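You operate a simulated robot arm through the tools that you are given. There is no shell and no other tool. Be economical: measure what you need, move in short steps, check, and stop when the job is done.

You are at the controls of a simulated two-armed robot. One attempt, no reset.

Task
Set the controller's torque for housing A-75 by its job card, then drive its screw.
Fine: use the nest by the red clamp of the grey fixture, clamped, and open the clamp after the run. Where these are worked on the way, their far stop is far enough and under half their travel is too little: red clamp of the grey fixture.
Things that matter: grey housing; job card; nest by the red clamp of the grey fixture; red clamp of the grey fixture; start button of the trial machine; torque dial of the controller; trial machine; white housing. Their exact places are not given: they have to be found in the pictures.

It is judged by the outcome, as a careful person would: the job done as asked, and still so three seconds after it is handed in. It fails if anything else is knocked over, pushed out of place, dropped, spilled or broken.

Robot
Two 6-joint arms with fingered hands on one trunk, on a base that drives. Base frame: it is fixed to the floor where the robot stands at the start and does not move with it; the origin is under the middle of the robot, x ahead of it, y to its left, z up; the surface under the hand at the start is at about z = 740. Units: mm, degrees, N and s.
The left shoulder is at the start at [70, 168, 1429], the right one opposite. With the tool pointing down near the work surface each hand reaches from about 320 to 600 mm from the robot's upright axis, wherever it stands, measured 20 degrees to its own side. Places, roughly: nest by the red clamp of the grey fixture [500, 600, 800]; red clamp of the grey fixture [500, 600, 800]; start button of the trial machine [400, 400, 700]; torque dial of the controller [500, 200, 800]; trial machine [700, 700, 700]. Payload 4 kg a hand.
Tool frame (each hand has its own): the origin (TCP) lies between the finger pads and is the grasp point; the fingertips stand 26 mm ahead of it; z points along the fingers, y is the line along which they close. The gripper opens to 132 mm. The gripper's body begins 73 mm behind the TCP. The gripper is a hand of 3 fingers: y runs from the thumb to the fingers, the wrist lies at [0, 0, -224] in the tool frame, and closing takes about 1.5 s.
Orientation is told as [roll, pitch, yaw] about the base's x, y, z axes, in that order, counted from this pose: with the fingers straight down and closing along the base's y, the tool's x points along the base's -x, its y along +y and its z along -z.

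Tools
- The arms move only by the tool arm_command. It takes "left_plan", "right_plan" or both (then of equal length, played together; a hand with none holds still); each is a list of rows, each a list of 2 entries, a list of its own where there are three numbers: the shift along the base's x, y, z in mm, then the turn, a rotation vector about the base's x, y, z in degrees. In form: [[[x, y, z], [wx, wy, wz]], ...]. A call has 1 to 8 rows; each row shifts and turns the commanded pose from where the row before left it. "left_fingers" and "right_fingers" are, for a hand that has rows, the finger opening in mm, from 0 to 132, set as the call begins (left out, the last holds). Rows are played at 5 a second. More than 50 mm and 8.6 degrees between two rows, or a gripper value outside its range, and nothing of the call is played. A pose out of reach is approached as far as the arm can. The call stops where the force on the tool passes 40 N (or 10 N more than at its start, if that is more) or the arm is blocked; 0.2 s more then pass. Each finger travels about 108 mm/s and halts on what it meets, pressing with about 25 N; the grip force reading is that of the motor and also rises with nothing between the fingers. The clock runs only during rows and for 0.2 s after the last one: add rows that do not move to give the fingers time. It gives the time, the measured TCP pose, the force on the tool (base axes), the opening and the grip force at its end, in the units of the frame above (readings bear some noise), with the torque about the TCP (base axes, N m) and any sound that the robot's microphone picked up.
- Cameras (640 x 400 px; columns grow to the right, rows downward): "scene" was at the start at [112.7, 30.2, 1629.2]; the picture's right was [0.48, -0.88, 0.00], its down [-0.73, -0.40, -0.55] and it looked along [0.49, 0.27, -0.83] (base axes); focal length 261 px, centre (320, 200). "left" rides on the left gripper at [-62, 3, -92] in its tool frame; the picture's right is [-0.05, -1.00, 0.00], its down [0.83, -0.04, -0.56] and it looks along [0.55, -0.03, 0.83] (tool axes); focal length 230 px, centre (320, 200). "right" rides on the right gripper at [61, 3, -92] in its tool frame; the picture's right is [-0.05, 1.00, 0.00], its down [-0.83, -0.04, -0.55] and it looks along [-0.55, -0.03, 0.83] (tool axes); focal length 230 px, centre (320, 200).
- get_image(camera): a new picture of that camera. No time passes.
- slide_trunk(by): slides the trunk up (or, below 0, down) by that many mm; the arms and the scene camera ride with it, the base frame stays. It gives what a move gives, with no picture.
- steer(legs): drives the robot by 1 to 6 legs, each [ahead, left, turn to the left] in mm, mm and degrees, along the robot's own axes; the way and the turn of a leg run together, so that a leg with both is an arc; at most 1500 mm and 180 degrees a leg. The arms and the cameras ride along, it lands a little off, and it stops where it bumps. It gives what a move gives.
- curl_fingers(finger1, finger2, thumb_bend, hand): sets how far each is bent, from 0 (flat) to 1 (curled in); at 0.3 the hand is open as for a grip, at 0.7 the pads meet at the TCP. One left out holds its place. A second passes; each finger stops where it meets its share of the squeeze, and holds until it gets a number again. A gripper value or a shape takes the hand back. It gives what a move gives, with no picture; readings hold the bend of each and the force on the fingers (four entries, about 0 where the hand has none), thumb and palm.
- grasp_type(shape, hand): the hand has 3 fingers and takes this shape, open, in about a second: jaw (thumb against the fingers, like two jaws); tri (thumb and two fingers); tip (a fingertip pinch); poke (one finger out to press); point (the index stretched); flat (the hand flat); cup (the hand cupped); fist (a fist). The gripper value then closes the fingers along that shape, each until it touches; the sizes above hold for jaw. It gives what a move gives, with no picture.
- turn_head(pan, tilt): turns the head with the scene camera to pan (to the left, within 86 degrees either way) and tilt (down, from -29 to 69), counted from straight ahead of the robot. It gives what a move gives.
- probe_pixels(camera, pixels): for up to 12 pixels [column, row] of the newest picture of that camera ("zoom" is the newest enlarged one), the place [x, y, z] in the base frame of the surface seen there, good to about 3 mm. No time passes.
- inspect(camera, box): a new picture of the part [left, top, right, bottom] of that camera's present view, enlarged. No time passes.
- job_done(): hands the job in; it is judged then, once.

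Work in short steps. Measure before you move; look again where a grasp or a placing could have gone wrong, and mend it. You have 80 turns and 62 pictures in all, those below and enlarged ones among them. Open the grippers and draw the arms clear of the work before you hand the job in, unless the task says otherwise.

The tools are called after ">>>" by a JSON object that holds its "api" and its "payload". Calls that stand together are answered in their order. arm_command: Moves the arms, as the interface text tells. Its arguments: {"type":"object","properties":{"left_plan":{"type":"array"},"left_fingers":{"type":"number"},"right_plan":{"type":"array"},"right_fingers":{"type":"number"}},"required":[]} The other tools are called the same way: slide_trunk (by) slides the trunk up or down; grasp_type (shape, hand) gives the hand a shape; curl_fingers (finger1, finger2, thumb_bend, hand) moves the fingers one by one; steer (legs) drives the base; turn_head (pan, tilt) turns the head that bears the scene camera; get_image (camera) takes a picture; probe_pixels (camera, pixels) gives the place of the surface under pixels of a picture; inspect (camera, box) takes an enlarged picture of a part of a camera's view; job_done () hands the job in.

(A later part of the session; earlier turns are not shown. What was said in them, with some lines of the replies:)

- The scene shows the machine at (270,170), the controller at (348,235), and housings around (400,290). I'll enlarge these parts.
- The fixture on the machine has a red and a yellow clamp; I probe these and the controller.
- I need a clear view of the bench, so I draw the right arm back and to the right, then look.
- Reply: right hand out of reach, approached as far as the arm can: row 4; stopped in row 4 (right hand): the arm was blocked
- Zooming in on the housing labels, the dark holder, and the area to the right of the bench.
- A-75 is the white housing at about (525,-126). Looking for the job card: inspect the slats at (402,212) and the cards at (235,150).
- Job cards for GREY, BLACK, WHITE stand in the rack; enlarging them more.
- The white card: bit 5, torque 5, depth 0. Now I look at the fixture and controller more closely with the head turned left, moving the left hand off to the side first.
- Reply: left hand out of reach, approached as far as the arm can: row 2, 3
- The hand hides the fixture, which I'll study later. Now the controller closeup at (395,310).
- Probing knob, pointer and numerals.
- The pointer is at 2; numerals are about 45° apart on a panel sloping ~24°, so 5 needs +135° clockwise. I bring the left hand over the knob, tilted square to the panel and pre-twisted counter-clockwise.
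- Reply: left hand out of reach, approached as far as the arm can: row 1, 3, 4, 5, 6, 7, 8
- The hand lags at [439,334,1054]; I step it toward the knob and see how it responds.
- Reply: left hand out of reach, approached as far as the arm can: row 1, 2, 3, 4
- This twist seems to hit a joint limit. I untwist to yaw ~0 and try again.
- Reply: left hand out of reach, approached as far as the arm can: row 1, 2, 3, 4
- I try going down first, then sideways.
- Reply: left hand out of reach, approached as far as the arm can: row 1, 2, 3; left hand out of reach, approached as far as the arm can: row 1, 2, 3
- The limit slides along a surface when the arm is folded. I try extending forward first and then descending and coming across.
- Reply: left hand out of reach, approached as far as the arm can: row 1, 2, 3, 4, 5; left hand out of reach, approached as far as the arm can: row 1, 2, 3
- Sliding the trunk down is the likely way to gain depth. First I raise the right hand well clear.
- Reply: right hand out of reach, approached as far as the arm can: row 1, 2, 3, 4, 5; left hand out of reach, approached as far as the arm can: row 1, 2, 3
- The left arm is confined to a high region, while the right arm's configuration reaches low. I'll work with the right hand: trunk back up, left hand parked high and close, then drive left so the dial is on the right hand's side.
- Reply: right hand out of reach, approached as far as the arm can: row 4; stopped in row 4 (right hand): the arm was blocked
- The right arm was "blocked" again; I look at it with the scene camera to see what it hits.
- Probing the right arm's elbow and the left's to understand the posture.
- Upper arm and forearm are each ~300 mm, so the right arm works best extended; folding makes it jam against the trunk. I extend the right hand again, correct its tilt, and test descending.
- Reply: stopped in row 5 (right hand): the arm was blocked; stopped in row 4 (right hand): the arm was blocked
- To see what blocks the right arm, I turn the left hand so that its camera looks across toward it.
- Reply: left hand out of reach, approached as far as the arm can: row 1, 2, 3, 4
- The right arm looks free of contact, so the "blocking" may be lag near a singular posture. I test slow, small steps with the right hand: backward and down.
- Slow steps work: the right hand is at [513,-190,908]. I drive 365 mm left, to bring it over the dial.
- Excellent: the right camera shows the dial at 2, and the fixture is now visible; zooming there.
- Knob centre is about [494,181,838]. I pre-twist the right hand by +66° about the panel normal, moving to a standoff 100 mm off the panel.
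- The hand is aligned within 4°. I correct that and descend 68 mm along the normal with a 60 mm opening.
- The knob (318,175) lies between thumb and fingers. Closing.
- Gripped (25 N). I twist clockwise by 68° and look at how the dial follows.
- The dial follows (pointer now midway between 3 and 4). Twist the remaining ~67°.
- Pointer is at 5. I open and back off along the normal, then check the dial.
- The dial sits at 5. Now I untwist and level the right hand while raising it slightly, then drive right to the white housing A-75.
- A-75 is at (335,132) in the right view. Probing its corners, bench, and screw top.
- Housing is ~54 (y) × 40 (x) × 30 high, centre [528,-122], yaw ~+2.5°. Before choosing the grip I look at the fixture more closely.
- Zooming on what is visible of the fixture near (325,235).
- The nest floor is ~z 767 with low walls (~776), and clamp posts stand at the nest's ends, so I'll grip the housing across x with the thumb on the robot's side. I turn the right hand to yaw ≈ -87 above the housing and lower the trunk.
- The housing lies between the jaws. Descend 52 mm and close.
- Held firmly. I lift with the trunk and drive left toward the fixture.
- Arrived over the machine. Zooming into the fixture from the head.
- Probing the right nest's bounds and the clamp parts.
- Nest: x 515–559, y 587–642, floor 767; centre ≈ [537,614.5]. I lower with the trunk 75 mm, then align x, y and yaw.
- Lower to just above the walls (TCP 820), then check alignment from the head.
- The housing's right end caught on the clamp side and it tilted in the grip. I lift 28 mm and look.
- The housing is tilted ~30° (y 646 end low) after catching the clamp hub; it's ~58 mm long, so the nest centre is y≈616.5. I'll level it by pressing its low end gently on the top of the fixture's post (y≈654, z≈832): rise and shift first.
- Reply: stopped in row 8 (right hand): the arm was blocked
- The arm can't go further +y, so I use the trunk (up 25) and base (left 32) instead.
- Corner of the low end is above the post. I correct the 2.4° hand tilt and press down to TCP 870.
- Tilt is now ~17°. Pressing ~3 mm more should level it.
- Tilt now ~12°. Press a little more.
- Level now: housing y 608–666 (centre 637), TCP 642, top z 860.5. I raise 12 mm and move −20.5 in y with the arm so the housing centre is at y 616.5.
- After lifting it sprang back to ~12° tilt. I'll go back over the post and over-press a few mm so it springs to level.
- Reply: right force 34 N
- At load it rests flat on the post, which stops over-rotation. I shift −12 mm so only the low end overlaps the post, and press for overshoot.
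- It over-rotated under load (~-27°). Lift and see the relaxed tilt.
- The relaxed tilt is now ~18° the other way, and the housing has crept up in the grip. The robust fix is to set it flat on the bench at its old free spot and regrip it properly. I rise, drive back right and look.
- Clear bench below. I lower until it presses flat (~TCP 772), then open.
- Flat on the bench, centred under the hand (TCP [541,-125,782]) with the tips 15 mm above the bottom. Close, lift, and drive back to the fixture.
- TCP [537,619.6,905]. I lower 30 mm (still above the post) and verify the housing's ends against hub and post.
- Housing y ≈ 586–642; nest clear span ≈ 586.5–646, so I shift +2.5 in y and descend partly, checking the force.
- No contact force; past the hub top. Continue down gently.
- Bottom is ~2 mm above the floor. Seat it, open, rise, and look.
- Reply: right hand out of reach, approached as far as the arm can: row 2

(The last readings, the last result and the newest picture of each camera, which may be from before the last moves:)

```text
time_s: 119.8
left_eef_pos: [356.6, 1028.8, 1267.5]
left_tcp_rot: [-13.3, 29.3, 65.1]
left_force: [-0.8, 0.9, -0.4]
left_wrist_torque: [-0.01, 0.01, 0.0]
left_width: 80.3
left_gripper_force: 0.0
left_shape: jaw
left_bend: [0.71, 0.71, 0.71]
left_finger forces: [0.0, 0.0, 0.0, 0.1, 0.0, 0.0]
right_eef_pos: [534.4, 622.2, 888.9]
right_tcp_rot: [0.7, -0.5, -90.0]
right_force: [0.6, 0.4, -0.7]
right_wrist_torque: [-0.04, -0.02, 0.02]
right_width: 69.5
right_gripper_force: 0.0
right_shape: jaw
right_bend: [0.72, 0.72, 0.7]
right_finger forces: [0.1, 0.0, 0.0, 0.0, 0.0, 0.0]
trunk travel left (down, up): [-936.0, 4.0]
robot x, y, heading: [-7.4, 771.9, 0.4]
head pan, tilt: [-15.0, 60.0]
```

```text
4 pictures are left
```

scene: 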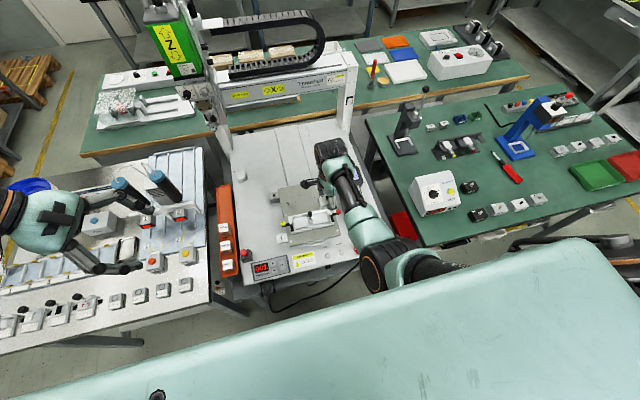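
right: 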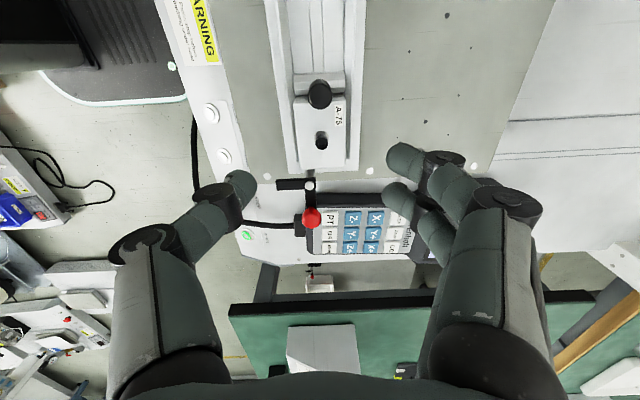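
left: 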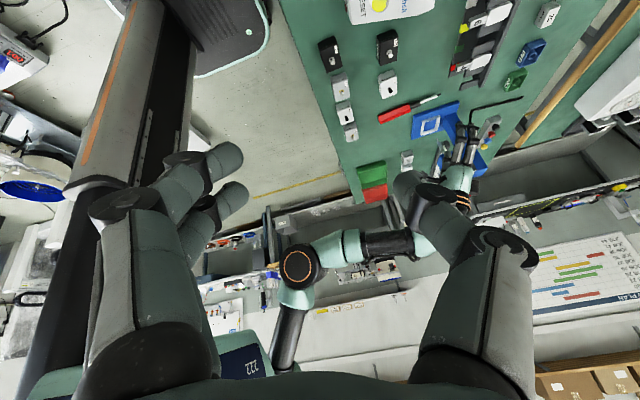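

Probing the seated housing's top for height and level, plus clamp parts.

>>> {"api": "probe_pixels", "payload": {"camera": "right", "pixels": [[300, 104], [343, 104], [306, 160], [340, 160], [322, 138], [310, 185], [312, 217], [283, 185], [319, 92], [248, 236], [341, 130], [312, 200]]}}

```text
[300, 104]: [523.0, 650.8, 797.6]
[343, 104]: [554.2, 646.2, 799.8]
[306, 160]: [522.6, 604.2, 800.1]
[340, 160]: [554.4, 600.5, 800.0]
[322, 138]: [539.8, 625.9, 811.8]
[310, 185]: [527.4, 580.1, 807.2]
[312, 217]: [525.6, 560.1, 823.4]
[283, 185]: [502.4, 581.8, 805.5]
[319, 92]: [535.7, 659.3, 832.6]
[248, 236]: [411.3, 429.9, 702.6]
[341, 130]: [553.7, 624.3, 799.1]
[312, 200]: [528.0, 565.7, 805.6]
```

The housing sits level in the nest. Red knob ≈ [526,550,824], pivot ≈ [526,580]; the arm must swing clockwise 90° over the housing, so the knob travels from −y to −x of the pivot. I place the open jaws around the knob.

>>> {"api": "arm_command", "payload": {"right_plan": [[[-2, -18, 0], [0, 0, 0]], [[-2, -18, 0], [0, 0, 0]], [[-2, -18, 0], [0, 0, 0]], [[-2, -18, 0], [0, 0, 0]], [[0, 0, -15], [0, 0, 0]], [[0, 0, -15], [0, 0, 0]], [[0, 0, -12], [0, 0, 0]], [[0, 0, 0], [0, 0, 0]]], "right_fingers": 60}}

>>> {"api": "get_image", "payload": {"camera": "right"}}

```text
time_s: 121.6
left_eef_pos: [356.1, 1028.9, 1265.9]
left_tcp_rot: [-13.2, 29.4, 65.0]
left_force: [-0.2, 0.6, 0.3]
left_wrist_torque: [0.01, -0.02, 0.03]
left_width: 80.2
left_gripper_force: 0.1
left_shape: jaw
left_bend: [0.71, 0.71, 0.71]
left_finger forces: [0.0, 0.0, 0.0, 0.1, 0.0, 0.0]
right_eef_pos: [527.2, 551.0, 847.5]
right_tcp_rot: [0.7, -0.4, -90.0]
right_force: [0.1, 0.1, -0.2]
right_wrist_torque: [0.02, -0.03, 0.03]
right_width: 60.6
right_gripper_force: 0.0
right_shape: jaw
right_bend: [0.73, 0.73, 0.7]
right_finger forces: [0.0, 0.0, 0.1, 0.1, 0.1, 0.0]
trunk travel left (down, up): [-936.0, 4.0]
robot x, y, heading: [-6.8, 773.3, 0.6]
head pan, tilt: [-15.0, 60.0]
```

```text
3 pictures are left
```

right: 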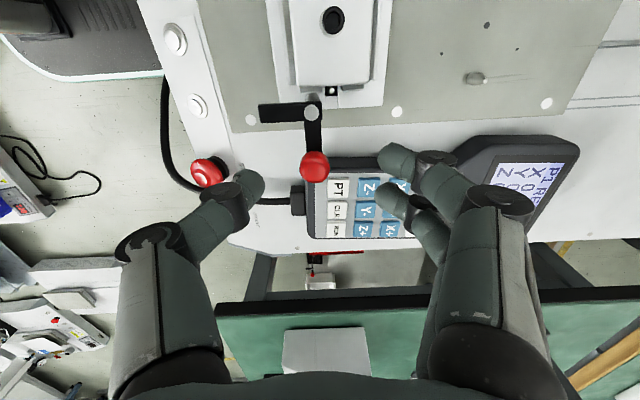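

The knob at (314,166) is ~6 mm toward +y of the jaw centre. Probe to confirm.

>>> {"api": "probe_pixels", "payload": {"camera": "right", "pixels": [[314, 157], [314, 166], [314, 176], [302, 166], [327, 166], [311, 112], [264, 112], [330, 60], [312, 145], [330, 90], [345, 82]]}}

```text
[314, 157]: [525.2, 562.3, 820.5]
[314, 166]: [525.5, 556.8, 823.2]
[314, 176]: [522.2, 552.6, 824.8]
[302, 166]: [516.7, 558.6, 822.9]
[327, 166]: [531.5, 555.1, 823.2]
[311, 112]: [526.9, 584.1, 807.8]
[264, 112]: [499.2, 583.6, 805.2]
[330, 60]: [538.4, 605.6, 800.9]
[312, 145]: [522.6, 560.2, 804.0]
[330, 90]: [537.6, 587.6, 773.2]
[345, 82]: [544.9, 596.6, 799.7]
```

Centre the jaws on the knob (≈[524.5,555.5]), lower to TCP 836 and close.

>>> {"api": "arm_command", "payload": {"right_plan": [[[-2.5, 4.5, 0], [0, 0, 0]], [[0, 0, -6], [0, 0, 0]], [[0, 0, -6], [0, 0, 0]], [[0, 0, 0], [0, 0, 0]]]}}

>>> {"api": "arm_command", "payload": {"right_plan": [[[0, 0, 0], [0, 0, 0]], [[0, 0, 0], [0, 0, 0]], [[0, 0, 0], [0, 0, 0]], [[0, 0, 0], [0, 0, 0]], [[0, 0, 0], [0, 0, 0]], [[0, 0, 0], [0, 0, 0]]], "right_fingers": 0}}

```text
time_s: 122.6
left_eef_pos: [355.9, 1029.4, 1267.0]
left_tcp_rot: [-13.4, 29.3, 65.0]
left_force: [0.3, 0.5, 0.7]
left_wrist_torque: [0.0, 0.01, 0.02]
left_width: 80.3
left_gripper_force: 0.1
left_shape: jaw
left_bend: [0.71, 0.71, 0.71]
left_finger forces: [0.0, 0.0, 0.1, 0.0, 0.0, 0.1]
right_eef_pos: [524.8, 555.5, 835.1]
right_tcp_rot: [0.7, -0.3, -90.1]
right_force: [0.2, 0.7, -0.3]
right_wrist_torque: [-0.04, 0.0, -0.01]
right_width: 60.7
right_gripper_force: 0.0
right_shape: jaw
right_bend: [0.73, 0.73, 0.7]
right_finger forces: [0.0, 0.1, 0.0, 0.0, 0.1, 0.0]
trunk travel left (down, up): [-936.0, 4.0]
robot x, y, heading: [-7.3, 771.4, 0.4]
head pan, tilt: [-15.0, 60.0]
```

```text
time_s: 124.0
left_eef_pos: [357.1, 1028.8, 1266.8]
left_tcp_rot: [-13.3, 29.3, 65.0]
left_force: [-0.7, 0.3, 0.5]
left_wrist_torque: [0.01, 0.0, -0.01]
left_width: 80.4
left_gripper_force: 0.1
left_shape: jaw
left_bend: [0.71, 0.71, 0.71]
left_finger forces: [0.1, 0.0, 0.0, 0.0, 0.1, 0.0]
right_eef_pos: [524.7, 555.9, 834.7]
right_tcp_rot: [0.7, -0.4, -90.1]
right_force: [0.1, 1.5, -0.7]
right_wrist_torque: [0.04, -0.03, -0.01]
right_width: 5.7
right_gripper_force: 25.0
right_shape: jaw
right_bend: [0.7, 0.71, 0.7]
right_finger forces: [11.1, 14.2, 0.0, 0.0, 21.1, 0.0]
trunk travel left (down, up): [-936.0, 4.0]
robot x, y, heading: [-6.0, 770.0, 0.6]
head pan, tilt: [-15.0, 60.0]
```

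Grip holds something ~knob-sized (finger forces 11/14/21). Swing along the arc.

>>> {"api": "arm_command", "payload": {"right_plan": [[[-5.7, 0.5, 0], [0, 0, 0]], [[-5.4, 1.6, 0], [0, 0, 0]], [[-5, 2.7, 0], [0, 0, 0]], [[-4.4, 3.6, 0], [0, 0, 0]], [[-3.6, 4.4, 0], [0, 0, 0]], [[-2.7, 5, 0], [0, 0, 0]], [[-1.6, 5.4, 0], [0, 0, 0]], [[-0.5, 5.7, 0], [0, 0, 0]]]}}

```text
time_s: 125.8
left_eef_pos: [357.7, 1025.5, 1267.2]
left_tcp_rot: [-13.2, 29.2, 65.0]
left_force: [0.1, -0.3, 0.4]
left_wrist_torque: [0.02, -0.01, 0.04]
left_width: 80.5
left_gripper_force: 0.1
left_shape: jaw
left_bend: [0.71, 0.71, 0.71]
left_finger forces: [0.1, 0.1, 0.1, 0.0, 0.1, 0.1]
right_eef_pos: [494.0, 579.8, 833.3]
right_tcp_rot: [0.4, -0.4, -90.0]
right_force: [-3.4, -14.1, -0.9]
right_wrist_torque: [-0.05, -0.05, -0.18]
right_width: 4.3
right_gripper_force: 24.8
right_shape: jaw
right_bend: [0.68, 0.71, 0.71]
right_finger forces: [16.4, 26.7, 0.0, 0.0, 20.2, 0.0]
trunk travel left (down, up): [-936.0, 4.0]
robot x, y, heading: [-7.9, 774.1, 0.5]
head pan, tilt: [-15.0, 60.0]
```

The knob moved to −x of the pivot with rising resistance (−14 N), i.e. the stop. Open slightly, lift, and check.

>>> {"api": "arm_command", "payload": {"right_plan": [[[0, 0, 0], [0, 0, 0]], [[0, 0, 0], [0, 0, 0]], [[0, 0, 5], [0, 0, 0]], [[0, 0, 10], [0, 0, 0]], [[0, 0, 15], [0, 0, 0]], [[-5, -5, 15], [0, 0, 0]], [[-10, -10, 10], [0, 0, 0]], [[0, 0, 0], [0, 0, 0]]], "right_fingers": 35}}

>>> {"api": "get_image", "payload": {"camera": "right"}}

>>> {"api": "probe_pixels", "payload": {"camera": "right", "pixels": [[320, 100], [330, 110], [340, 100], [330, 130], [320, 130], [310, 130], [300, 140], [290, 140], [237, 200], [225, 206], [190, 105], [205, 175]]}}

```text
time_s: 127.6
left_eef_pos: [355.9, 1028.6, 1267.5]
left_tcp_rot: [-13.4, 29.2, 65.0]
left_force: [-0.6, 0.2, 0.0]
left_wrist_torque: [0.05, 0.0, 0.01]
left_width: 80.3
left_gripper_force: 0.1
left_shape: jaw
left_bend: [0.71, 0.71, 0.71]
left_finger forces: [0.0, 0.1, 0.0, 0.0, 0.0, 0.0]
right_eef_pos: [480.5, 567.1, 890.3]
right_tcp_rot: [0.6, -0.4, -90.0]
right_force: [-0.2, -0.6, 0.4]
right_wrist_torque: [0.0, 0.01, 0.03]
right_width: 34.8
right_gripper_force: 0.2
right_shape: jaw
right_bend: [0.73, 0.73, 0.7]
right_finger forces: [0.0, 0.0, 0.1, 0.1, 0.0, 0.0]
trunk travel left (down, up): [-936.0, 4.0]
robot x, y, heading: [-2.3, 773.8, 0.4]
head pan, tilt: [-15.0, 60.0]
```

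```text
2 pictures are left
```

right: 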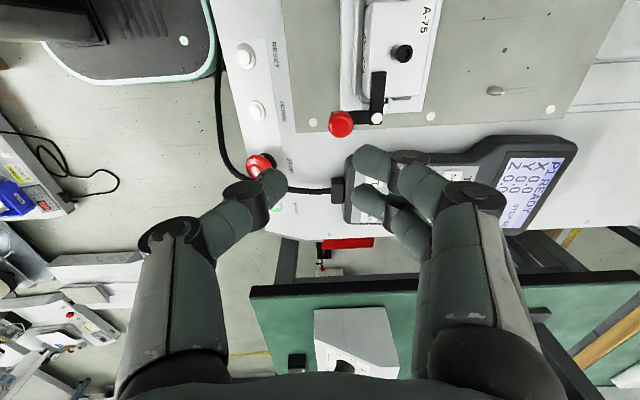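

```text
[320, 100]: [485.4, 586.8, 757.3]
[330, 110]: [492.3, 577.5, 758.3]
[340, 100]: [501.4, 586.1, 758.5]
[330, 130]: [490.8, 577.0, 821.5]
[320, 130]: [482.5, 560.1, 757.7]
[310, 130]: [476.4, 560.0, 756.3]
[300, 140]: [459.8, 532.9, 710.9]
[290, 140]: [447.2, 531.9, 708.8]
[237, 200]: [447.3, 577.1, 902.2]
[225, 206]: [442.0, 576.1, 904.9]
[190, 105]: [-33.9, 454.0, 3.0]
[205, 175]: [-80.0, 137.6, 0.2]
```

The clamp arm now lies over the housing (377,95). Probe the visible START button near (278,208) before driving to it.

>>> {"api": "probe_pixels", "payload": {"camera": "right", "pixels": [[276, 208], [279, 211], [273, 208], [268, 206], [282, 206], [270, 214], [258, 163], [377, 118], [378, 80]]}}

>>> {"api": "arm_command", "payload": {"right_plan": [[[0, 0, 0], [0, 0, 0]], [[0, 0, 0], [0, 0, 0]], [[0, 0, 0], [0, 0, 0]], [[0, 0, 0], [0, 0, 0]]], "right_fingers": 0}}

```text
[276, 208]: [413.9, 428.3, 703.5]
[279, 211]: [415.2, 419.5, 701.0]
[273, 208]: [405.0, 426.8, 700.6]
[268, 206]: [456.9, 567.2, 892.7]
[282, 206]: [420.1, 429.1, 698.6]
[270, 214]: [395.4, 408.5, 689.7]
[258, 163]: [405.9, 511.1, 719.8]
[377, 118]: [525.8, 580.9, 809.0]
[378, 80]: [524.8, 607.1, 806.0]
```

```text
time_s: 128.6
left_eef_pos: [357.6, 1028.9, 1266.5]
left_tcp_rot: [-13.2, 29.4, 65.0]
left_force: [0.0, 0.3, -0.8]
left_wrist_torque: [0.01, -0.03, 0.01]
left_width: 80.0
left_gripper_force: 0.0
left_shape: jaw
left_bend: [0.71, 0.71, 0.71]
left_finger forces: [0.1, 0.1, 0.0, 0.0, 0.0, 0.0]
right_eef_pos: [482.5, 568.4, 889.8]
right_tcp_rot: [0.7, -0.4, -90.0]
right_force: [-0.6, 0.4, 0.4]
right_wrist_torque: [0.02, 0.02, 0.01]
right_width: 0.0
right_gripper_force: 25.1
right_shape: jaw
right_bend: [0.64, 0.64, 0.67]
right_finger forces: [0.0, 0.0, 0.0, 0.0, 0.0, 0.0]
trunk travel left (down, up): [-936.0, 4.0]
robot x, y, heading: [-7.1, 771.5, 0.6]
head pan, tilt: [-15.0, 60.0]
```

START is at ≈[412,428,703]. Drive back 70 and right 140 so the closed fingertips are above it.

>>> {"api": "steer", "payload": {"legs": [[-70, -140, 0]]}}

>>> {"api": "arm_command", "payload": {"right_plan": [[[0, 0, 0], [0, 0, 0]], [[0, 0, 0], [0, 0, 0]], [[0, 0, 0], [0, 0, 0]]]}}

```text
time_s: 130.0
left_eef_pos: [289.6, 890.4, 1265.2]
left_tcp_rot: [-13.3, 29.5, 64.9]
left_force: [0.7, 0.4, -0.2]
left_wrist_torque: [-0.02, 0.01, -0.03]
left_width: 80.4
left_gripper_force: 0.1
left_shape: jaw
left_bend: [0.71, 0.71, 0.71]
left_finger forces: [0.0, 0.1, 0.0, 0.1, 0.0, 0.0]
right_eef_pos: [413.5, 429.0, 889.9]
right_tcp_rot: [0.6, -0.4, -90.2]
right_force: [0.1, -0.3, 0.1]
right_wrist_torque: [0.01, 0.05, 0.0]
right_width: 0.1
right_gripper_force: 24.9
right_shape: jaw
right_bend: [0.64, 0.64, 0.67]
right_finger forces: [0.0, 0.0, 0.0, 0.0, 0.1, 0.1]
trunk travel left (down, up): [-936.0, 4.0]
robot x, y, heading: [-76.7, 630.0, 0.1]
head pan, tilt: [-15.0, 60.0]
```

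```text
time_s: 130.8
left_eef_pos: [289.0, 886.1, 1266.1]
left_tcp_rot: [-13.4, 29.3, 64.8]
left_force: [0.1, 0.0, 0.3]
left_wrist_torque: [0.0, -0.02, 0.02]
left_width: 80.3
left_gripper_force: 0.1
left_shape: jaw
left_bend: [0.71, 0.71, 0.71]
left_finger forces: [0.0, 0.0, 0.0, 0.1, 0.0, 0.0]
right_eef_pos: [412.2, 425.6, 890.1]
right_tcp_rot: [0.8, -0.4, -90.2]
right_force: [-0.4, 0.5, 0.6]
right_wrist_torque: [0.0, -0.01, -0.01]
right_width: 0.1
right_gripper_force: 25.0
right_shape: jaw
right_bend: [0.64, 0.64, 0.67]
right_finger forces: [0.0, 0.0, 0.1, 0.0, 0.0, 0.0]
trunk travel left (down, up): [-936.0, 4.0]
robot x, y, heading: [-72.4, 636.3, 0.3]
head pan, tilt: [-15.0, 60.0]
```

Well placed. Lower with the trunk to 11 mm above, then press slowly.

>>> {"api": "slide_trunk", "payload": {"by": -150}}

>>> {"api": "arm_command", "payload": {"right_plan": [[[0, 2, -3], [0, 0, 0]], [[0, 0, -3], [0, 0, 0]], [[0, 0, -3], [0, 0, 0]], [[0, 0, -3], [0, 0, 0]], [[0, 0, -2], [0, 0, 0]], [[0, 0, 0], [0, 0, 0]]]}}

```text
time_s: 132.6
left_eef_pos: [288.6, 887.9, 1115.7]
left_tcp_rot: [-13.3, 29.2, 64.8]
left_force: [1.2, 0.4, 0.6]
left_wrist_torque: [-0.02, -0.03, -0.01]
left_width: 80.5
left_gripper_force: 0.2
left_shape: jaw
left_bend: [0.71, 0.71, 0.71]
left_finger forces: [0.1, 0.0, 0.1, 0.1, 0.0, 0.0]
right_eef_pos: [413.9, 426.7, 739.4]
right_tcp_rot: [0.7, -0.5, -90.3]
right_force: [0.0, 0.5, -0.7]
right_wrist_torque: [0.01, 0.01, 0.0]
right_width: 0.0
right_gripper_force: 24.6
right_shape: jaw
right_bend: [0.64, 0.64, 0.67]
right_finger forces: [0.0, 0.0, 0.1, 0.1, 0.0, 0.0]
trunk travel left (down, up): [-786.0, 154.0]
robot x, y, heading: [-74.9, 632.8, 0.3]
head pan, tilt: [-15.0, 60.0]
```

```text
time_s: 134.0
left_eef_pos: [289.5, 887.5, 1116.4]
left_tcp_rot: [-13.4, 29.4, 64.8]
left_force: [0.1, 0.4, -0.4]
left_wrist_torque: [0.01, 0.02, -0.01]
left_width: 80.3
left_gripper_force: 0.1
left_shape: jaw
left_bend: [0.71, 0.71, 0.71]
left_finger forces: [0.1, 0.1, 0.1, 0.1, 0.0, 0.0]
right_eef_pos: [413.5, 427.9, 726.0]
right_tcp_rot: [0.7, -0.5, -90.2]
right_force: [-1.2, -0.4, 1.8]
right_wrist_torque: [0.04, 0.01, 0.03]
right_width: 0.1
right_gripper_force: 25.2
right_shape: jaw
right_bend: [0.64, 0.64, 0.67]
right_finger forces: [0.1, 0.0, 0.1, 0.1, 0.0, 0.0]
trunk travel left (down, up): [-786.0, 154.0]
robot x, y, heading: [-71.4, 631.3, 0.2]
head pan, tilt: [-15.0, 60.0]
```

Just touching (1.8 N). Press further in 1–1.5 mm steps.

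>>> {"api": "arm_command", "payload": {"right_plan": [[[0, 0, -1.5], [0, 0, 0]], [[0, 0, -1.5], [0, 0, 0]], [[0, 0, -1.5], [0, 0, 0]], [[0, 0, -1], [0, 0, 0]], [[0, 0, 0], [0, 0, 0]]]}}

```text
time_s: 135.2
left_eef_pos: [286.5, 888.4, 1117.2]
left_tcp_rot: [-13.4, 29.4, 64.7]
left_force: [-0.9, -0.2, -0.5]
left_wrist_torque: [0.01, 0.0, 0.02]
left_width: 80.5
left_gripper_force: 0.0
left_shape: jaw
left_bend: [0.71, 0.71, 0.71]
left_finger forces: [0.0, 0.1, 0.1, 0.0, 0.0, 0.1]
right_eef_pos: [412.2, 427.6, 721.1]
right_tcp_rot: [0.8, -0.4, -90.2]
right_force: [-2.3, -2.8, 18.1]
right_wrist_torque: [-0.03, 0.05, 0.05]
right_width: 0.0
right_gripper_force: 25.4
right_shape: jaw
right_bend: [0.64, 0.64, 0.68]
right_finger forces: [0.1, 0.1, 0.0, 0.1, 39.3, 0.0]
trunk travel left (down, up): [-786.0, 154.0]
robot x, y, heading: [-77.2, 632.6, 0.1]
head pan, tilt: [-15.0, 60.0]
heard: click
5 turns are left
```

Click heard — the run started. I lift clear, wait for the run, then drive back to the fixture and look.

>>> {"api": "arm_command", "payload": {"right_plan": [[[0, 0, 5], [0, 0, 0]], [[0, 0, 5], [0, 0, 0]], [[0, 0, 5], [0, 0, 0]], [[0, 0, 4.5], [0, 0, 0]], [[0, 0, 0], [0, 0, 0]]]}}

>>> {"api": "slide_trunk", "payload": {"by": 150}}

>>> {"api": "arm_command", "payload": {"right_plan": [[[0, 0, 0], [0, 0, 0]], [[0, 0, 0], [0, 0, 0]], [[0, 0, 0], [0, 0, 0]], [[0, 0, 0], [0, 0, 0]], [[0, 0, 0], [0, 0, 0]], [[0, 0, 0], [0, 0, 0]], [[0, 0, 0], [0, 0, 0]], [[0, 0, 0], [0, 0, 0]]]}}

>>> {"api": "arm_command", "payload": {"right_plan": [[[0, 0, 0], [0, 0, 0]], [[0, 0, 0], [0, 0, 0]], [[0, 0, 0], [0, 0, 0]], [[0, 0, 0], [0, 0, 0]], [[0, 0, 0], [0, 0, 0]], [[0, 0, 0], [0, 0, 0]], [[0, 0, 0], [0, 0, 0]], [[0, 0, 0], [0, 0, 0]]]}}

>>> {"api": "arm_command", "payload": {"right_plan": [[[0, 0, 0], [0, 0, 0]], [[0, 0, 0], [0, 0, 0]], [[0, 0, 0], [0, 0, 0]], [[0, 0, 0], [0, 0, 0]], [[0, 0, 0], [0, 0, 0]], [[0, 0, 0], [0, 0, 0]], [[0, 0, 0], [0, 0, 0]], [[0, 0, 0], [0, 0, 0]]]}}

>>> {"api": "arm_command", "payload": {"right_plan": [[[0, 0, 0], [0, 0, 0]], [[0, 0, 0], [0, 0, 0]], [[0, 0, 0], [0, 0, 0]], [[0, 0, 0], [0, 0, 0]], [[0, 0, 0], [0, 0, 0]], [[0, 0, 0], [0, 0, 0]], [[0, 0, 0], [0, 0, 0]], [[0, 0, 0], [0, 0, 0]]]}}

>>> {"api": "arm_command", "payload": {"right_plan": [[[0, 0, 0], [0, 0, 0]], [[0, 0, 0], [0, 0, 0]], [[0, 0, 0], [0, 0, 0]], [[0, 0, 0], [0, 0, 0]], [[0, 0, 0], [0, 0, 0]], [[0, 0, 0], [0, 0, 0]], [[0, 0, 0], [0, 0, 0]], [[0, 0, 0], [0, 0, 0]]]}}

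>>> {"api": "steer", "payload": {"legs": [[70, 140, 0]]}}

>>> {"api": "arm_command", "payload": {"right_plan": [[[0, 0, 0], [0, 0, 0]], [[0, 0, 0], [0, 0, 0]], [[0, 0, 0], [0, 0, 0]], [[0, 0, 0], [0, 0, 0]]], "right_fingers": 50}}

>>> {"api": "get_image", "payload": {"camera": "right"}}

>>> {"api": "probe_pixels", "payload": {"camera": "right", "pixels": [[341, 112], [341, 118], [341, 124], [341, 130], [330, 123], [350, 123], [377, 118], [373, 118], [377, 95], [403, 52], [335, 123], [346, 123]]}}

```text
time_s: 136.4
left_eef_pos: [288.2, 887.8, 1116.5]
left_tcp_rot: [-13.2, 29.3, 64.8]
left_force: [-0.6, -1.2, 0.1]
left_wrist_torque: [-0.04, 0.01, -0.01]
left_width: 80.2
left_gripper_force: 0.2
left_shape: jaw
left_bend: [0.71, 0.71, 0.71]
left_finger forces: [0.0, 0.0, 0.0, 0.0, 0.0, 0.0]
right_eef_pos: [412.7, 429.5, 738.1]
right_tcp_rot: [0.6, -0.4, -90.2]
right_force: [0.1, -0.1, -0.4]
right_wrist_torque: [0.02, -0.02, -0.01]
right_width: 0.0
right_gripper_force: 24.9
right_shape: jaw
right_bend: [0.64, 0.64, 0.67]
right_finger forces: [0.0, 0.0, 0.0, 0.1, 0.0, 0.0]
trunk travel left (down, up): [-786.0, 154.0]
robot x, y, heading: [-71.8, 633.6, 0.0]
head pan, tilt: [-15.0, 60.0]
```

```text
time_s: 138.1
left_eef_pos: [288.9, 887.6, 1266.8]
left_tcp_rot: [-13.3, 29.3, 64.8]
left_force: [0.2, 0.3, -0.9]
left_wrist_torque: [-0.01, 0.0, -0.01]
left_width: 80.4
left_gripper_force: 0.1
left_shape: jaw
left_bend: [0.71, 0.71, 0.71]
left_finger forces: [0.1, 0.0, 0.0, 0.0, 0.0, 0.1]
right_eef_pos: [412.1, 429.3, 889.4]
right_tcp_rot: [0.6, -0.5, -90.3]
right_force: [-0.2, -0.1, 0.2]
right_wrist_torque: [0.0, 0.01, 0.04]
right_width: 0.3
right_gripper_force: 24.6
right_shape: jaw
right_bend: [0.64, 0.64, 0.67]
right_finger forces: [0.0, 0.0, 0.0, 0.0, 0.1, 0.0]
trunk travel left (down, up): [-936.0, 4.0]
robot x, y, heading: [-74.7, 633.0, 0.3]
head pan, tilt: [-15.0, 60.0]
```

```text
time_s: 139.9
left_eef_pos: [288.9, 887.8, 1266.3]
left_tcp_rot: [-13.2, 29.3, 64.9]
left_force: [0.6, -0.7, 0.4]
left_wrist_torque: [0.0, 0.02, 0.0]
left_width: 80.3
left_gripper_force: 0.1
left_shape: jaw
left_bend: [0.71, 0.71, 0.71]
left_finger forces: [0.0, 0.1, 0.1, 0.0, 0.0, 0.1]
right_eef_pos: [411.7, 429.3, 890.1]
right_tcp_rot: [0.8, -0.4, -90.2]
right_force: [-1.1, 0.0, 0.2]
right_wrist_torque: [-0.01, 0.01, -0.01]
right_width: 0.1
right_gripper_force: 24.8
right_shape: jaw
right_bend: [0.64, 0.64, 0.67]
right_finger forces: [0.0, 0.0, 0.0, 0.0, 0.0, 0.1]
trunk travel left (down, up): [-936.0, 4.0]
robot x, y, heading: [-75.1, 630.3, 0.3]
head pan, tilt: [-15.0, 60.0]
```

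```text
time_s: 141.7
left_eef_pos: [289.0, 887.0, 1266.5]
left_tcp_rot: [-13.3, 29.3, 64.7]
left_force: [0.1, 0.1, 0.0]
left_wrist_torque: [0.0, 0.01, 0.02]
left_width: 80.4
left_gripper_force: 0.0
left_shape: jaw
left_bend: [0.71, 0.71, 0.71]
left_finger forces: [0.0, 0.0, 0.0, 0.1, 0.0, 0.1]
right_eef_pos: [412.0, 428.0, 890.1]
right_tcp_rot: [0.7, -0.4, -90.2]
right_force: [-0.1, -0.7, 1.1]
right_wrist_torque: [0.0, 0.0, -0.01]
right_width: 0.1
right_gripper_force: 24.2
right_shape: jaw
right_bend: [0.64, 0.64, 0.67]
right_finger forces: [0.1, 0.1, 0.1, 0.0, 0.0, 0.1]
trunk travel left (down, up): [-936.0, 4.0]
robot x, y, heading: [-78.0, 631.8, -0.0]
head pan, tilt: [-15.0, 60.0]
```

```text
time_s: 143.5
left_eef_pos: [289.2, 886.7, 1266.5]
left_tcp_rot: [-13.3, 29.3, 64.8]
left_force: [0.0, 0.4, 0.0]
left_wrist_torque: [0.02, 0.02, -0.03]
left_width: 80.2
left_gripper_force: 0.0
left_shape: jaw
left_bend: [0.71, 0.71, 0.71]
left_finger forces: [0.0, 0.1, 0.0, 0.0, 0.0, 0.0]
right_eef_pos: [412.5, 428.3, 889.0]
right_tcp_rot: [0.7, -0.4, -90.4]
right_force: [0.3, 0.4, -0.4]
right_wrist_torque: [-0.01, -0.02, 0.01]
right_width: 0.0
right_gripper_force: 25.1
right_shape: jaw
right_bend: [0.64, 0.64, 0.67]
right_finger forces: [0.1, 0.1, 0.0, 0.0, 0.1, 0.0]
trunk travel left (down, up): [-936.0, 4.0]
robot x, y, heading: [-78.3, 631.8, 0.3]
head pan, tilt: [-15.0, 60.0]
```

```text
time_s: 145.3
left_eef_pos: [289.2, 887.9, 1266.1]
left_tcp_rot: [-13.3, 29.2, 64.9]
left_force: [0.6, -0.1, 0.9]
left_wrist_torque: [0.04, 0.0, -0.01]
left_width: 80.1
left_gripper_force: 0.0
left_shape: jaw
left_bend: [0.71, 0.71, 0.71]
left_finger forces: [0.0, 0.1, 0.0, 0.0, 0.1, 0.0]
right_eef_pos: [411.9, 429.1, 889.0]
right_tcp_rot: [0.7, -0.4, -90.3]
right_force: [0.1, 0.1, -0.4]
right_wrist_torque: [0.0, 0.0, -0.06]
right_width: 0.0
right_gripper_force: 25.0
right_shape: jaw
right_bend: [0.64, 0.64, 0.67]
right_finger forces: [0.0, 0.1, 0.0, 0.1, 0.0, 0.1]
trunk travel left (down, up): [-936.0, 4.0]
robot x, y, heading: [-71.6, 637.5, 0.2]
head pan, tilt: [-15.0, 60.0]
```

```text
time_s: 147.1
left_eef_pos: [289.4, 888.0, 1266.5]
left_tcp_rot: [-13.3, 29.3, 64.8]
left_force: [0.2, -0.3, 1.0]
left_wrist_torque: [0.01, 0.03, 0.0]
left_width: 80.3
left_gripper_force: 0.1
left_shape: jaw
left_bend: [0.71, 0.71, 0.71]
left_finger forces: [0.1, 0.1, 0.1, 0.0, 0.0, 0.0]
right_eef_pos: [412.1, 428.5, 889.5]
right_tcp_rot: [0.7, -0.4, -90.1]
right_force: [0.2, -0.3, -0.6]
right_wrist_torque: [-0.04, -0.03, -0.02]
right_width: 0.0
right_gripper_force: 25.0
right_shape: jaw
right_bend: [0.64, 0.64, 0.67]
right_finger forces: [0.0, 0.0, 0.0, 0.0, 0.0, 0.0]
trunk travel left (down, up): [-936.0, 4.0]
robot x, y, heading: [-73.5, 631.4, 0.3]
head pan, tilt: [-15.0, 60.0]
```

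```text
time_s: 148.5
left_eef_pos: [356.7, 1021.8, 1267.9]
left_tcp_rot: [-13.3, 29.3, 64.8]
left_force: [0.4, 0.1, 0.1]
left_wrist_torque: [0.02, -0.01, 0.0]
left_width: 80.2
left_gripper_force: 0.2
left_shape: jaw
left_bend: [0.71, 0.71, 0.71]
left_finger forces: [0.1, 0.1, 0.0, 0.1, 0.0, 0.0]
right_eef_pos: [482.1, 563.4, 888.4]
right_tcp_rot: [0.7, -0.3, -90.3]
right_force: [-0.7, 0.5, 0.6]
right_wrist_torque: [0.04, -0.01, 0.01]
right_width: 0.0
right_gripper_force: 25.4
right_shape: jaw
right_bend: [0.64, 0.64, 0.67]
right_finger forces: [0.1, 0.1, 0.1, 0.0, 0.1, 0.0]
trunk travel left (down, up): [-936.0, 4.0]
robot x, y, heading: [-6.1, 767.3, 0.4]
head pan, tilt: [-15.0, 60.0]
```

```text
time_s: 149.5
left_eef_pos: [359.8, 1025.9, 1266.7]
left_tcp_rot: [-13.3, 29.4, 64.8]
left_force: [0.3, -0.1, -0.4]
left_wrist_torque: [0.03, -0.08, 0.01]
left_width: 80.2
left_gripper_force: 0.1
left_shape: jaw
left_bend: [0.71, 0.71, 0.71]
left_finger forces: [0.0, 0.0, 0.0, 0.0, 0.1, 0.0]
right_eef_pos: [481.8, 565.3, 889.3]
right_tcp_rot: [0.6, -0.4, -90.2]
right_force: [-0.5, 0.0, 0.9]
right_wrist_torque: [-0.01, 0.0, 0.01]
right_width: 49.6
right_gripper_force: 0.0
right_shape: jaw
right_bend: [0.73, 0.73, 0.7]
right_finger forces: [0.1, 0.0, 0.0, 0.1, 0.0, 0.0]
trunk travel left (down, up): [-936.0, 4.0]
robot x, y, heading: [-3.4, 769.5, 0.4]
head pan, tilt: [-15.0, 60.0]
```

```text
1 pictures are left
```

right: 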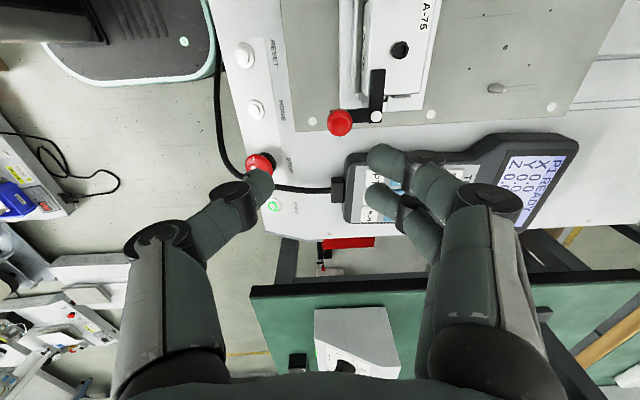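

```text
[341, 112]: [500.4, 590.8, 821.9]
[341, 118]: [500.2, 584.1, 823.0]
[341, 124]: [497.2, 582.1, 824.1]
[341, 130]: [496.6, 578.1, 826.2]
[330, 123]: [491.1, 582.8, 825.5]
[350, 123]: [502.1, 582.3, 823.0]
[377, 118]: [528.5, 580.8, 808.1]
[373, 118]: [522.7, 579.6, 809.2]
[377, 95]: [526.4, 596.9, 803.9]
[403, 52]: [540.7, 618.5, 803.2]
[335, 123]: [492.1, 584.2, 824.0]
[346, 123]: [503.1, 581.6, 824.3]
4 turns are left
```

The screw is now lower (z 803 vs 812): driven. The knob is at ≈[497,581]; I grip it, swing it back counter-clockwise, release, lift and look.

>>> {"api": "arm_command", "payload": {"right_plan": [[[5, 5, 0], [0, 0, 0]], [[5, 5, 0], [0, 0, 0]], [[4.5, 5.5, 0], [0, 0, 0]], [[0, 0, -15], [0, 0, 0]], [[0, 0, -15], [0, 0, 0]], [[0, 0, -15], [0, 0, 0]], [[0, 0, -8], [0, 0, 0]], [[0, 0, 0], [0, 0, 0]]], "right_fingers": 38}}

>>> {"api": "arm_command", "payload": {"right_plan": [[[0, 0, 0], [0, 0, 0]], [[0, 0, 0], [0, 0, 0]], [[0, 0, 0], [0, 0, 0]], [[0, 0, 0], [0, 0, 0]], [[0, 0, 0], [0, 0, 0]]], "right_fingers": 0}}

>>> {"api": "arm_command", "payload": {"right_plan": [[[0.5, -5.7, 0], [0, 0, 0]], [[1.6, -5.4, 0], [0, 0, 0]], [[2.7, -5, 0], [0, 0, 0]], [[3.6, -4.4, 0], [0, 0, 0]], [[4.4, -3.6, 0], [0, 0, 0]], [[5, -2.7, 0], [0, 0, 0]], [[5.4, -1.6, 0], [0, 0, 0]], [[5.7, -0.5, 0], [0, 0, 0]]]}}

>>> {"api": "arm_command", "payload": {"right_plan": [[[0, 0, 0], [0, 0, 0]], [[0, 0, 0], [0, 0, 0]], [[0, 0, 0], [0, 0, 0]], [[0, 0, 5], [0, 0, 0]], [[0, 0, 12], [0, 0, 0]], [[0, 0, 15], [0, 0, 0]], [[0, 0, 15], [0, 0, 0]], [[0, 0, 0], [0, 0, 0]]], "right_fingers": 60}}

>>> {"api": "get_image", "payload": {"camera": "right"}}

```text
time_s: 151.3
left_eef_pos: [358.5, 1025.2, 1266.8]
left_tcp_rot: [-13.3, 29.3, 64.8]
left_force: [-0.2, 0.0, -0.5]
left_wrist_torque: [0.02, 0.01, -0.04]
left_width: 80.3
left_gripper_force: 0.1
left_shape: jaw
left_bend: [0.71, 0.71, 0.71]
left_finger forces: [0.0, 0.0, 0.0, 0.1, 0.1, 0.1]
right_eef_pos: [496.1, 581.7, 836.9]
right_tcp_rot: [0.7, -0.4, -90.2]
right_force: [0.3, 0.3, -0.1]
right_wrist_torque: [-0.02, -0.01, -0.01]
right_width: 38.3
right_gripper_force: 0.0
right_shape: jaw
right_bend: [0.73, 0.73, 0.7]
right_finger forces: [0.0, 0.1, 0.0, 0.0, 0.0, 0.0]
trunk travel left (down, up): [-936.0, 4.0]
robot x, y, heading: [-4.9, 769.0, 0.1]
head pan, tilt: [-15.0, 60.0]
```

```text
time_s: 152.5
left_eef_pos: [358.5, 1025.7, 1266.3]
left_tcp_rot: [-13.3, 29.2, 64.9]
left_force: [-1.1, 0.8, -0.3]
left_wrist_torque: [-0.03, 0.04, 0.02]
left_width: 80.3
left_gripper_force: 0.0
left_shape: jaw
left_bend: [0.71, 0.71, 0.71]
left_finger forces: [0.0, 0.0, 0.0, 0.1, 0.1, 0.1]
right_eef_pos: [495.1, 581.3, 835.6]
right_tcp_rot: [0.5, -0.4, -90.3]
right_force: [-0.2, 0.4, -0.1]
right_wrist_torque: [0.0, -0.03, 0.02]
right_width: 6.8
right_gripper_force: 24.3
right_shape: jaw
right_bend: [0.71, 0.71, 0.7]
right_finger forces: [11.6, 10.2, 0.0, 0.1, 22.2, 0.0]
trunk travel left (down, up): [-936.0, 4.0]
robot x, y, heading: [-4.1, 767.5, 0.0]
head pan, tilt: [-15.0, 60.0]
```

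```text
time_s: 154.3
left_eef_pos: [359.3, 1026.5, 1264.3]
left_tcp_rot: [-13.3, 29.5, 64.9]
left_force: [-0.4, 0.4, -0.6]
left_wrist_torque: [0.03, 0.0, 0.01]
left_width: 80.2
left_gripper_force: 0.1
left_shape: jaw
left_bend: [0.71, 0.71, 0.71]
left_finger forces: [0.1, 0.0, 0.0, 0.0, 0.0, 0.1]
right_eef_pos: [524.4, 555.5, 835.1]
right_tcp_rot: [0.5, -0.3, -90.2]
right_force: [-9.4, 18.0, -0.3]
right_wrist_torque: [0.12, 0.14, 0.21]
right_width: 4.6
right_gripper_force: 25.0
right_shape: jaw
right_bend: [0.72, 0.7, 0.71]
right_finger forces: [28.1, 11.7, 0.1, 0.0, 21.6, 0.1]
trunk travel left (down, up): [-936.0, 4.0]
robot x, y, heading: [-6.5, 767.8, 0.7]
head pan, tilt: [-15.0, 60.0]
```

```text
time_s: 156.1
left_eef_pos: [358.7, 1024.6, 1266.9]
left_tcp_rot: [-13.3, 29.3, 64.9]
left_force: [-0.3, -0.2, 1.1]
left_wrist_torque: [-0.01, -0.02, 0.03]
left_width: 80.5
left_gripper_force: 0.1
left_shape: jaw
left_bend: [0.71, 0.71, 0.71]
left_finger forces: [0.0, 0.1, 0.1, 0.0, 0.0, 0.0]
right_eef_pos: [525.5, 551.6, 882.9]
right_tcp_rot: [0.5, -0.5, -90.2]
right_force: [-0.6, 0.3, 0.4]
right_wrist_torque: [-0.01, -0.03, -0.04]
right_width: 59.2
right_gripper_force: 0.1
right_shape: jaw
right_bend: [0.73, 0.73, 0.7]
right_finger forces: [0.1, 0.0, 0.0, 0.0, 0.0, 0.1]
trunk travel left (down, up): [-936.0, 4.0]
robot x, y, heading: [-3.9, 771.3, 0.4]
head pan, tilt: [-15.0, 60.0]
```

```text
0 pictures are left
3 turns are left
```

right: 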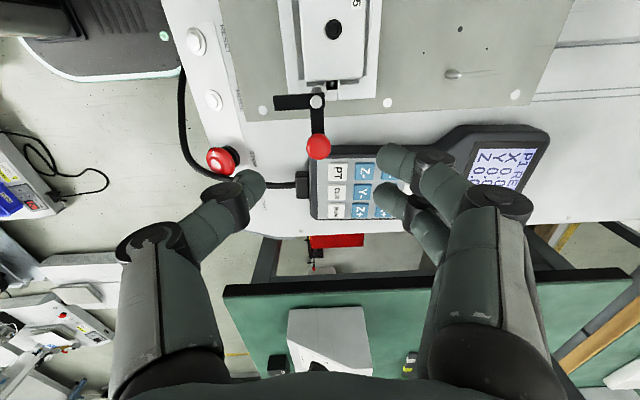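

The red clamp is open again (arm at (295,101) points away from the housing) and A-75 sits in its nest. I back the robot away to draw the arms clear.

>>> {"api": "steer", "payload": {"legs": [[-200, 0, 0]]}}

```text
time_s: 157.7
left_eef_pos: [163.6, 1024.8, 1266.0]
left_tcp_rot: [-13.1, 29.4, 64.8]
left_force: [1.0, -0.2, 0.5]
left_wrist_torque: [-0.01, 0.0, -0.06]
left_width: 80.2
left_gripper_force: 0.1
left_shape: jaw
left_bend: [0.71, 0.71, 0.71]
left_finger forces: [0.1, 0.0, 0.0, 0.0, 0.1, 0.1]
right_eef_pos: [327.4, 550.8, 881.6]
right_tcp_rot: [0.5, -0.3, -90.3]
right_force: [-0.5, 0.1, 0.6]
right_wrist_torque: [0.02, 0.02, -0.02]
right_width: 59.3
right_gripper_force: 0.1
right_shape: jaw
right_bend: [0.73, 0.73, 0.7]
right_finger forces: [0.0, 0.1, 0.0, 0.0, 0.0, 0.0]
trunk travel left (down, up): [-936.0, 4.0]
robot x, y, heading: [-204.8, 769.2, 0.3]
head pan, tilt: [-15.0, 60.0]
2 turns are left
```

The arms are clear and the work is complete; handing in.

>>> {"api": "job_done", "payload": {}}

```text
The job is handed in.
```

I set the controller's torque to 5 as A-75's (white) job card says, clamped A-75 in the nest by the red clamp, and ran the trial machine. I then opened the clamp, backed the arms clear and handed the job in.

I heard the start button click, and the top of the screw measured about 9 mm lower afterwards. I did not see the run itself or read a result on the controller. The white card also lists bit 5 and depth 0; I set only the torque.

On the first placing, A-75 caught on the clamp and tilted in the hand. I set it down flat on the bench and regripped it before seating it.
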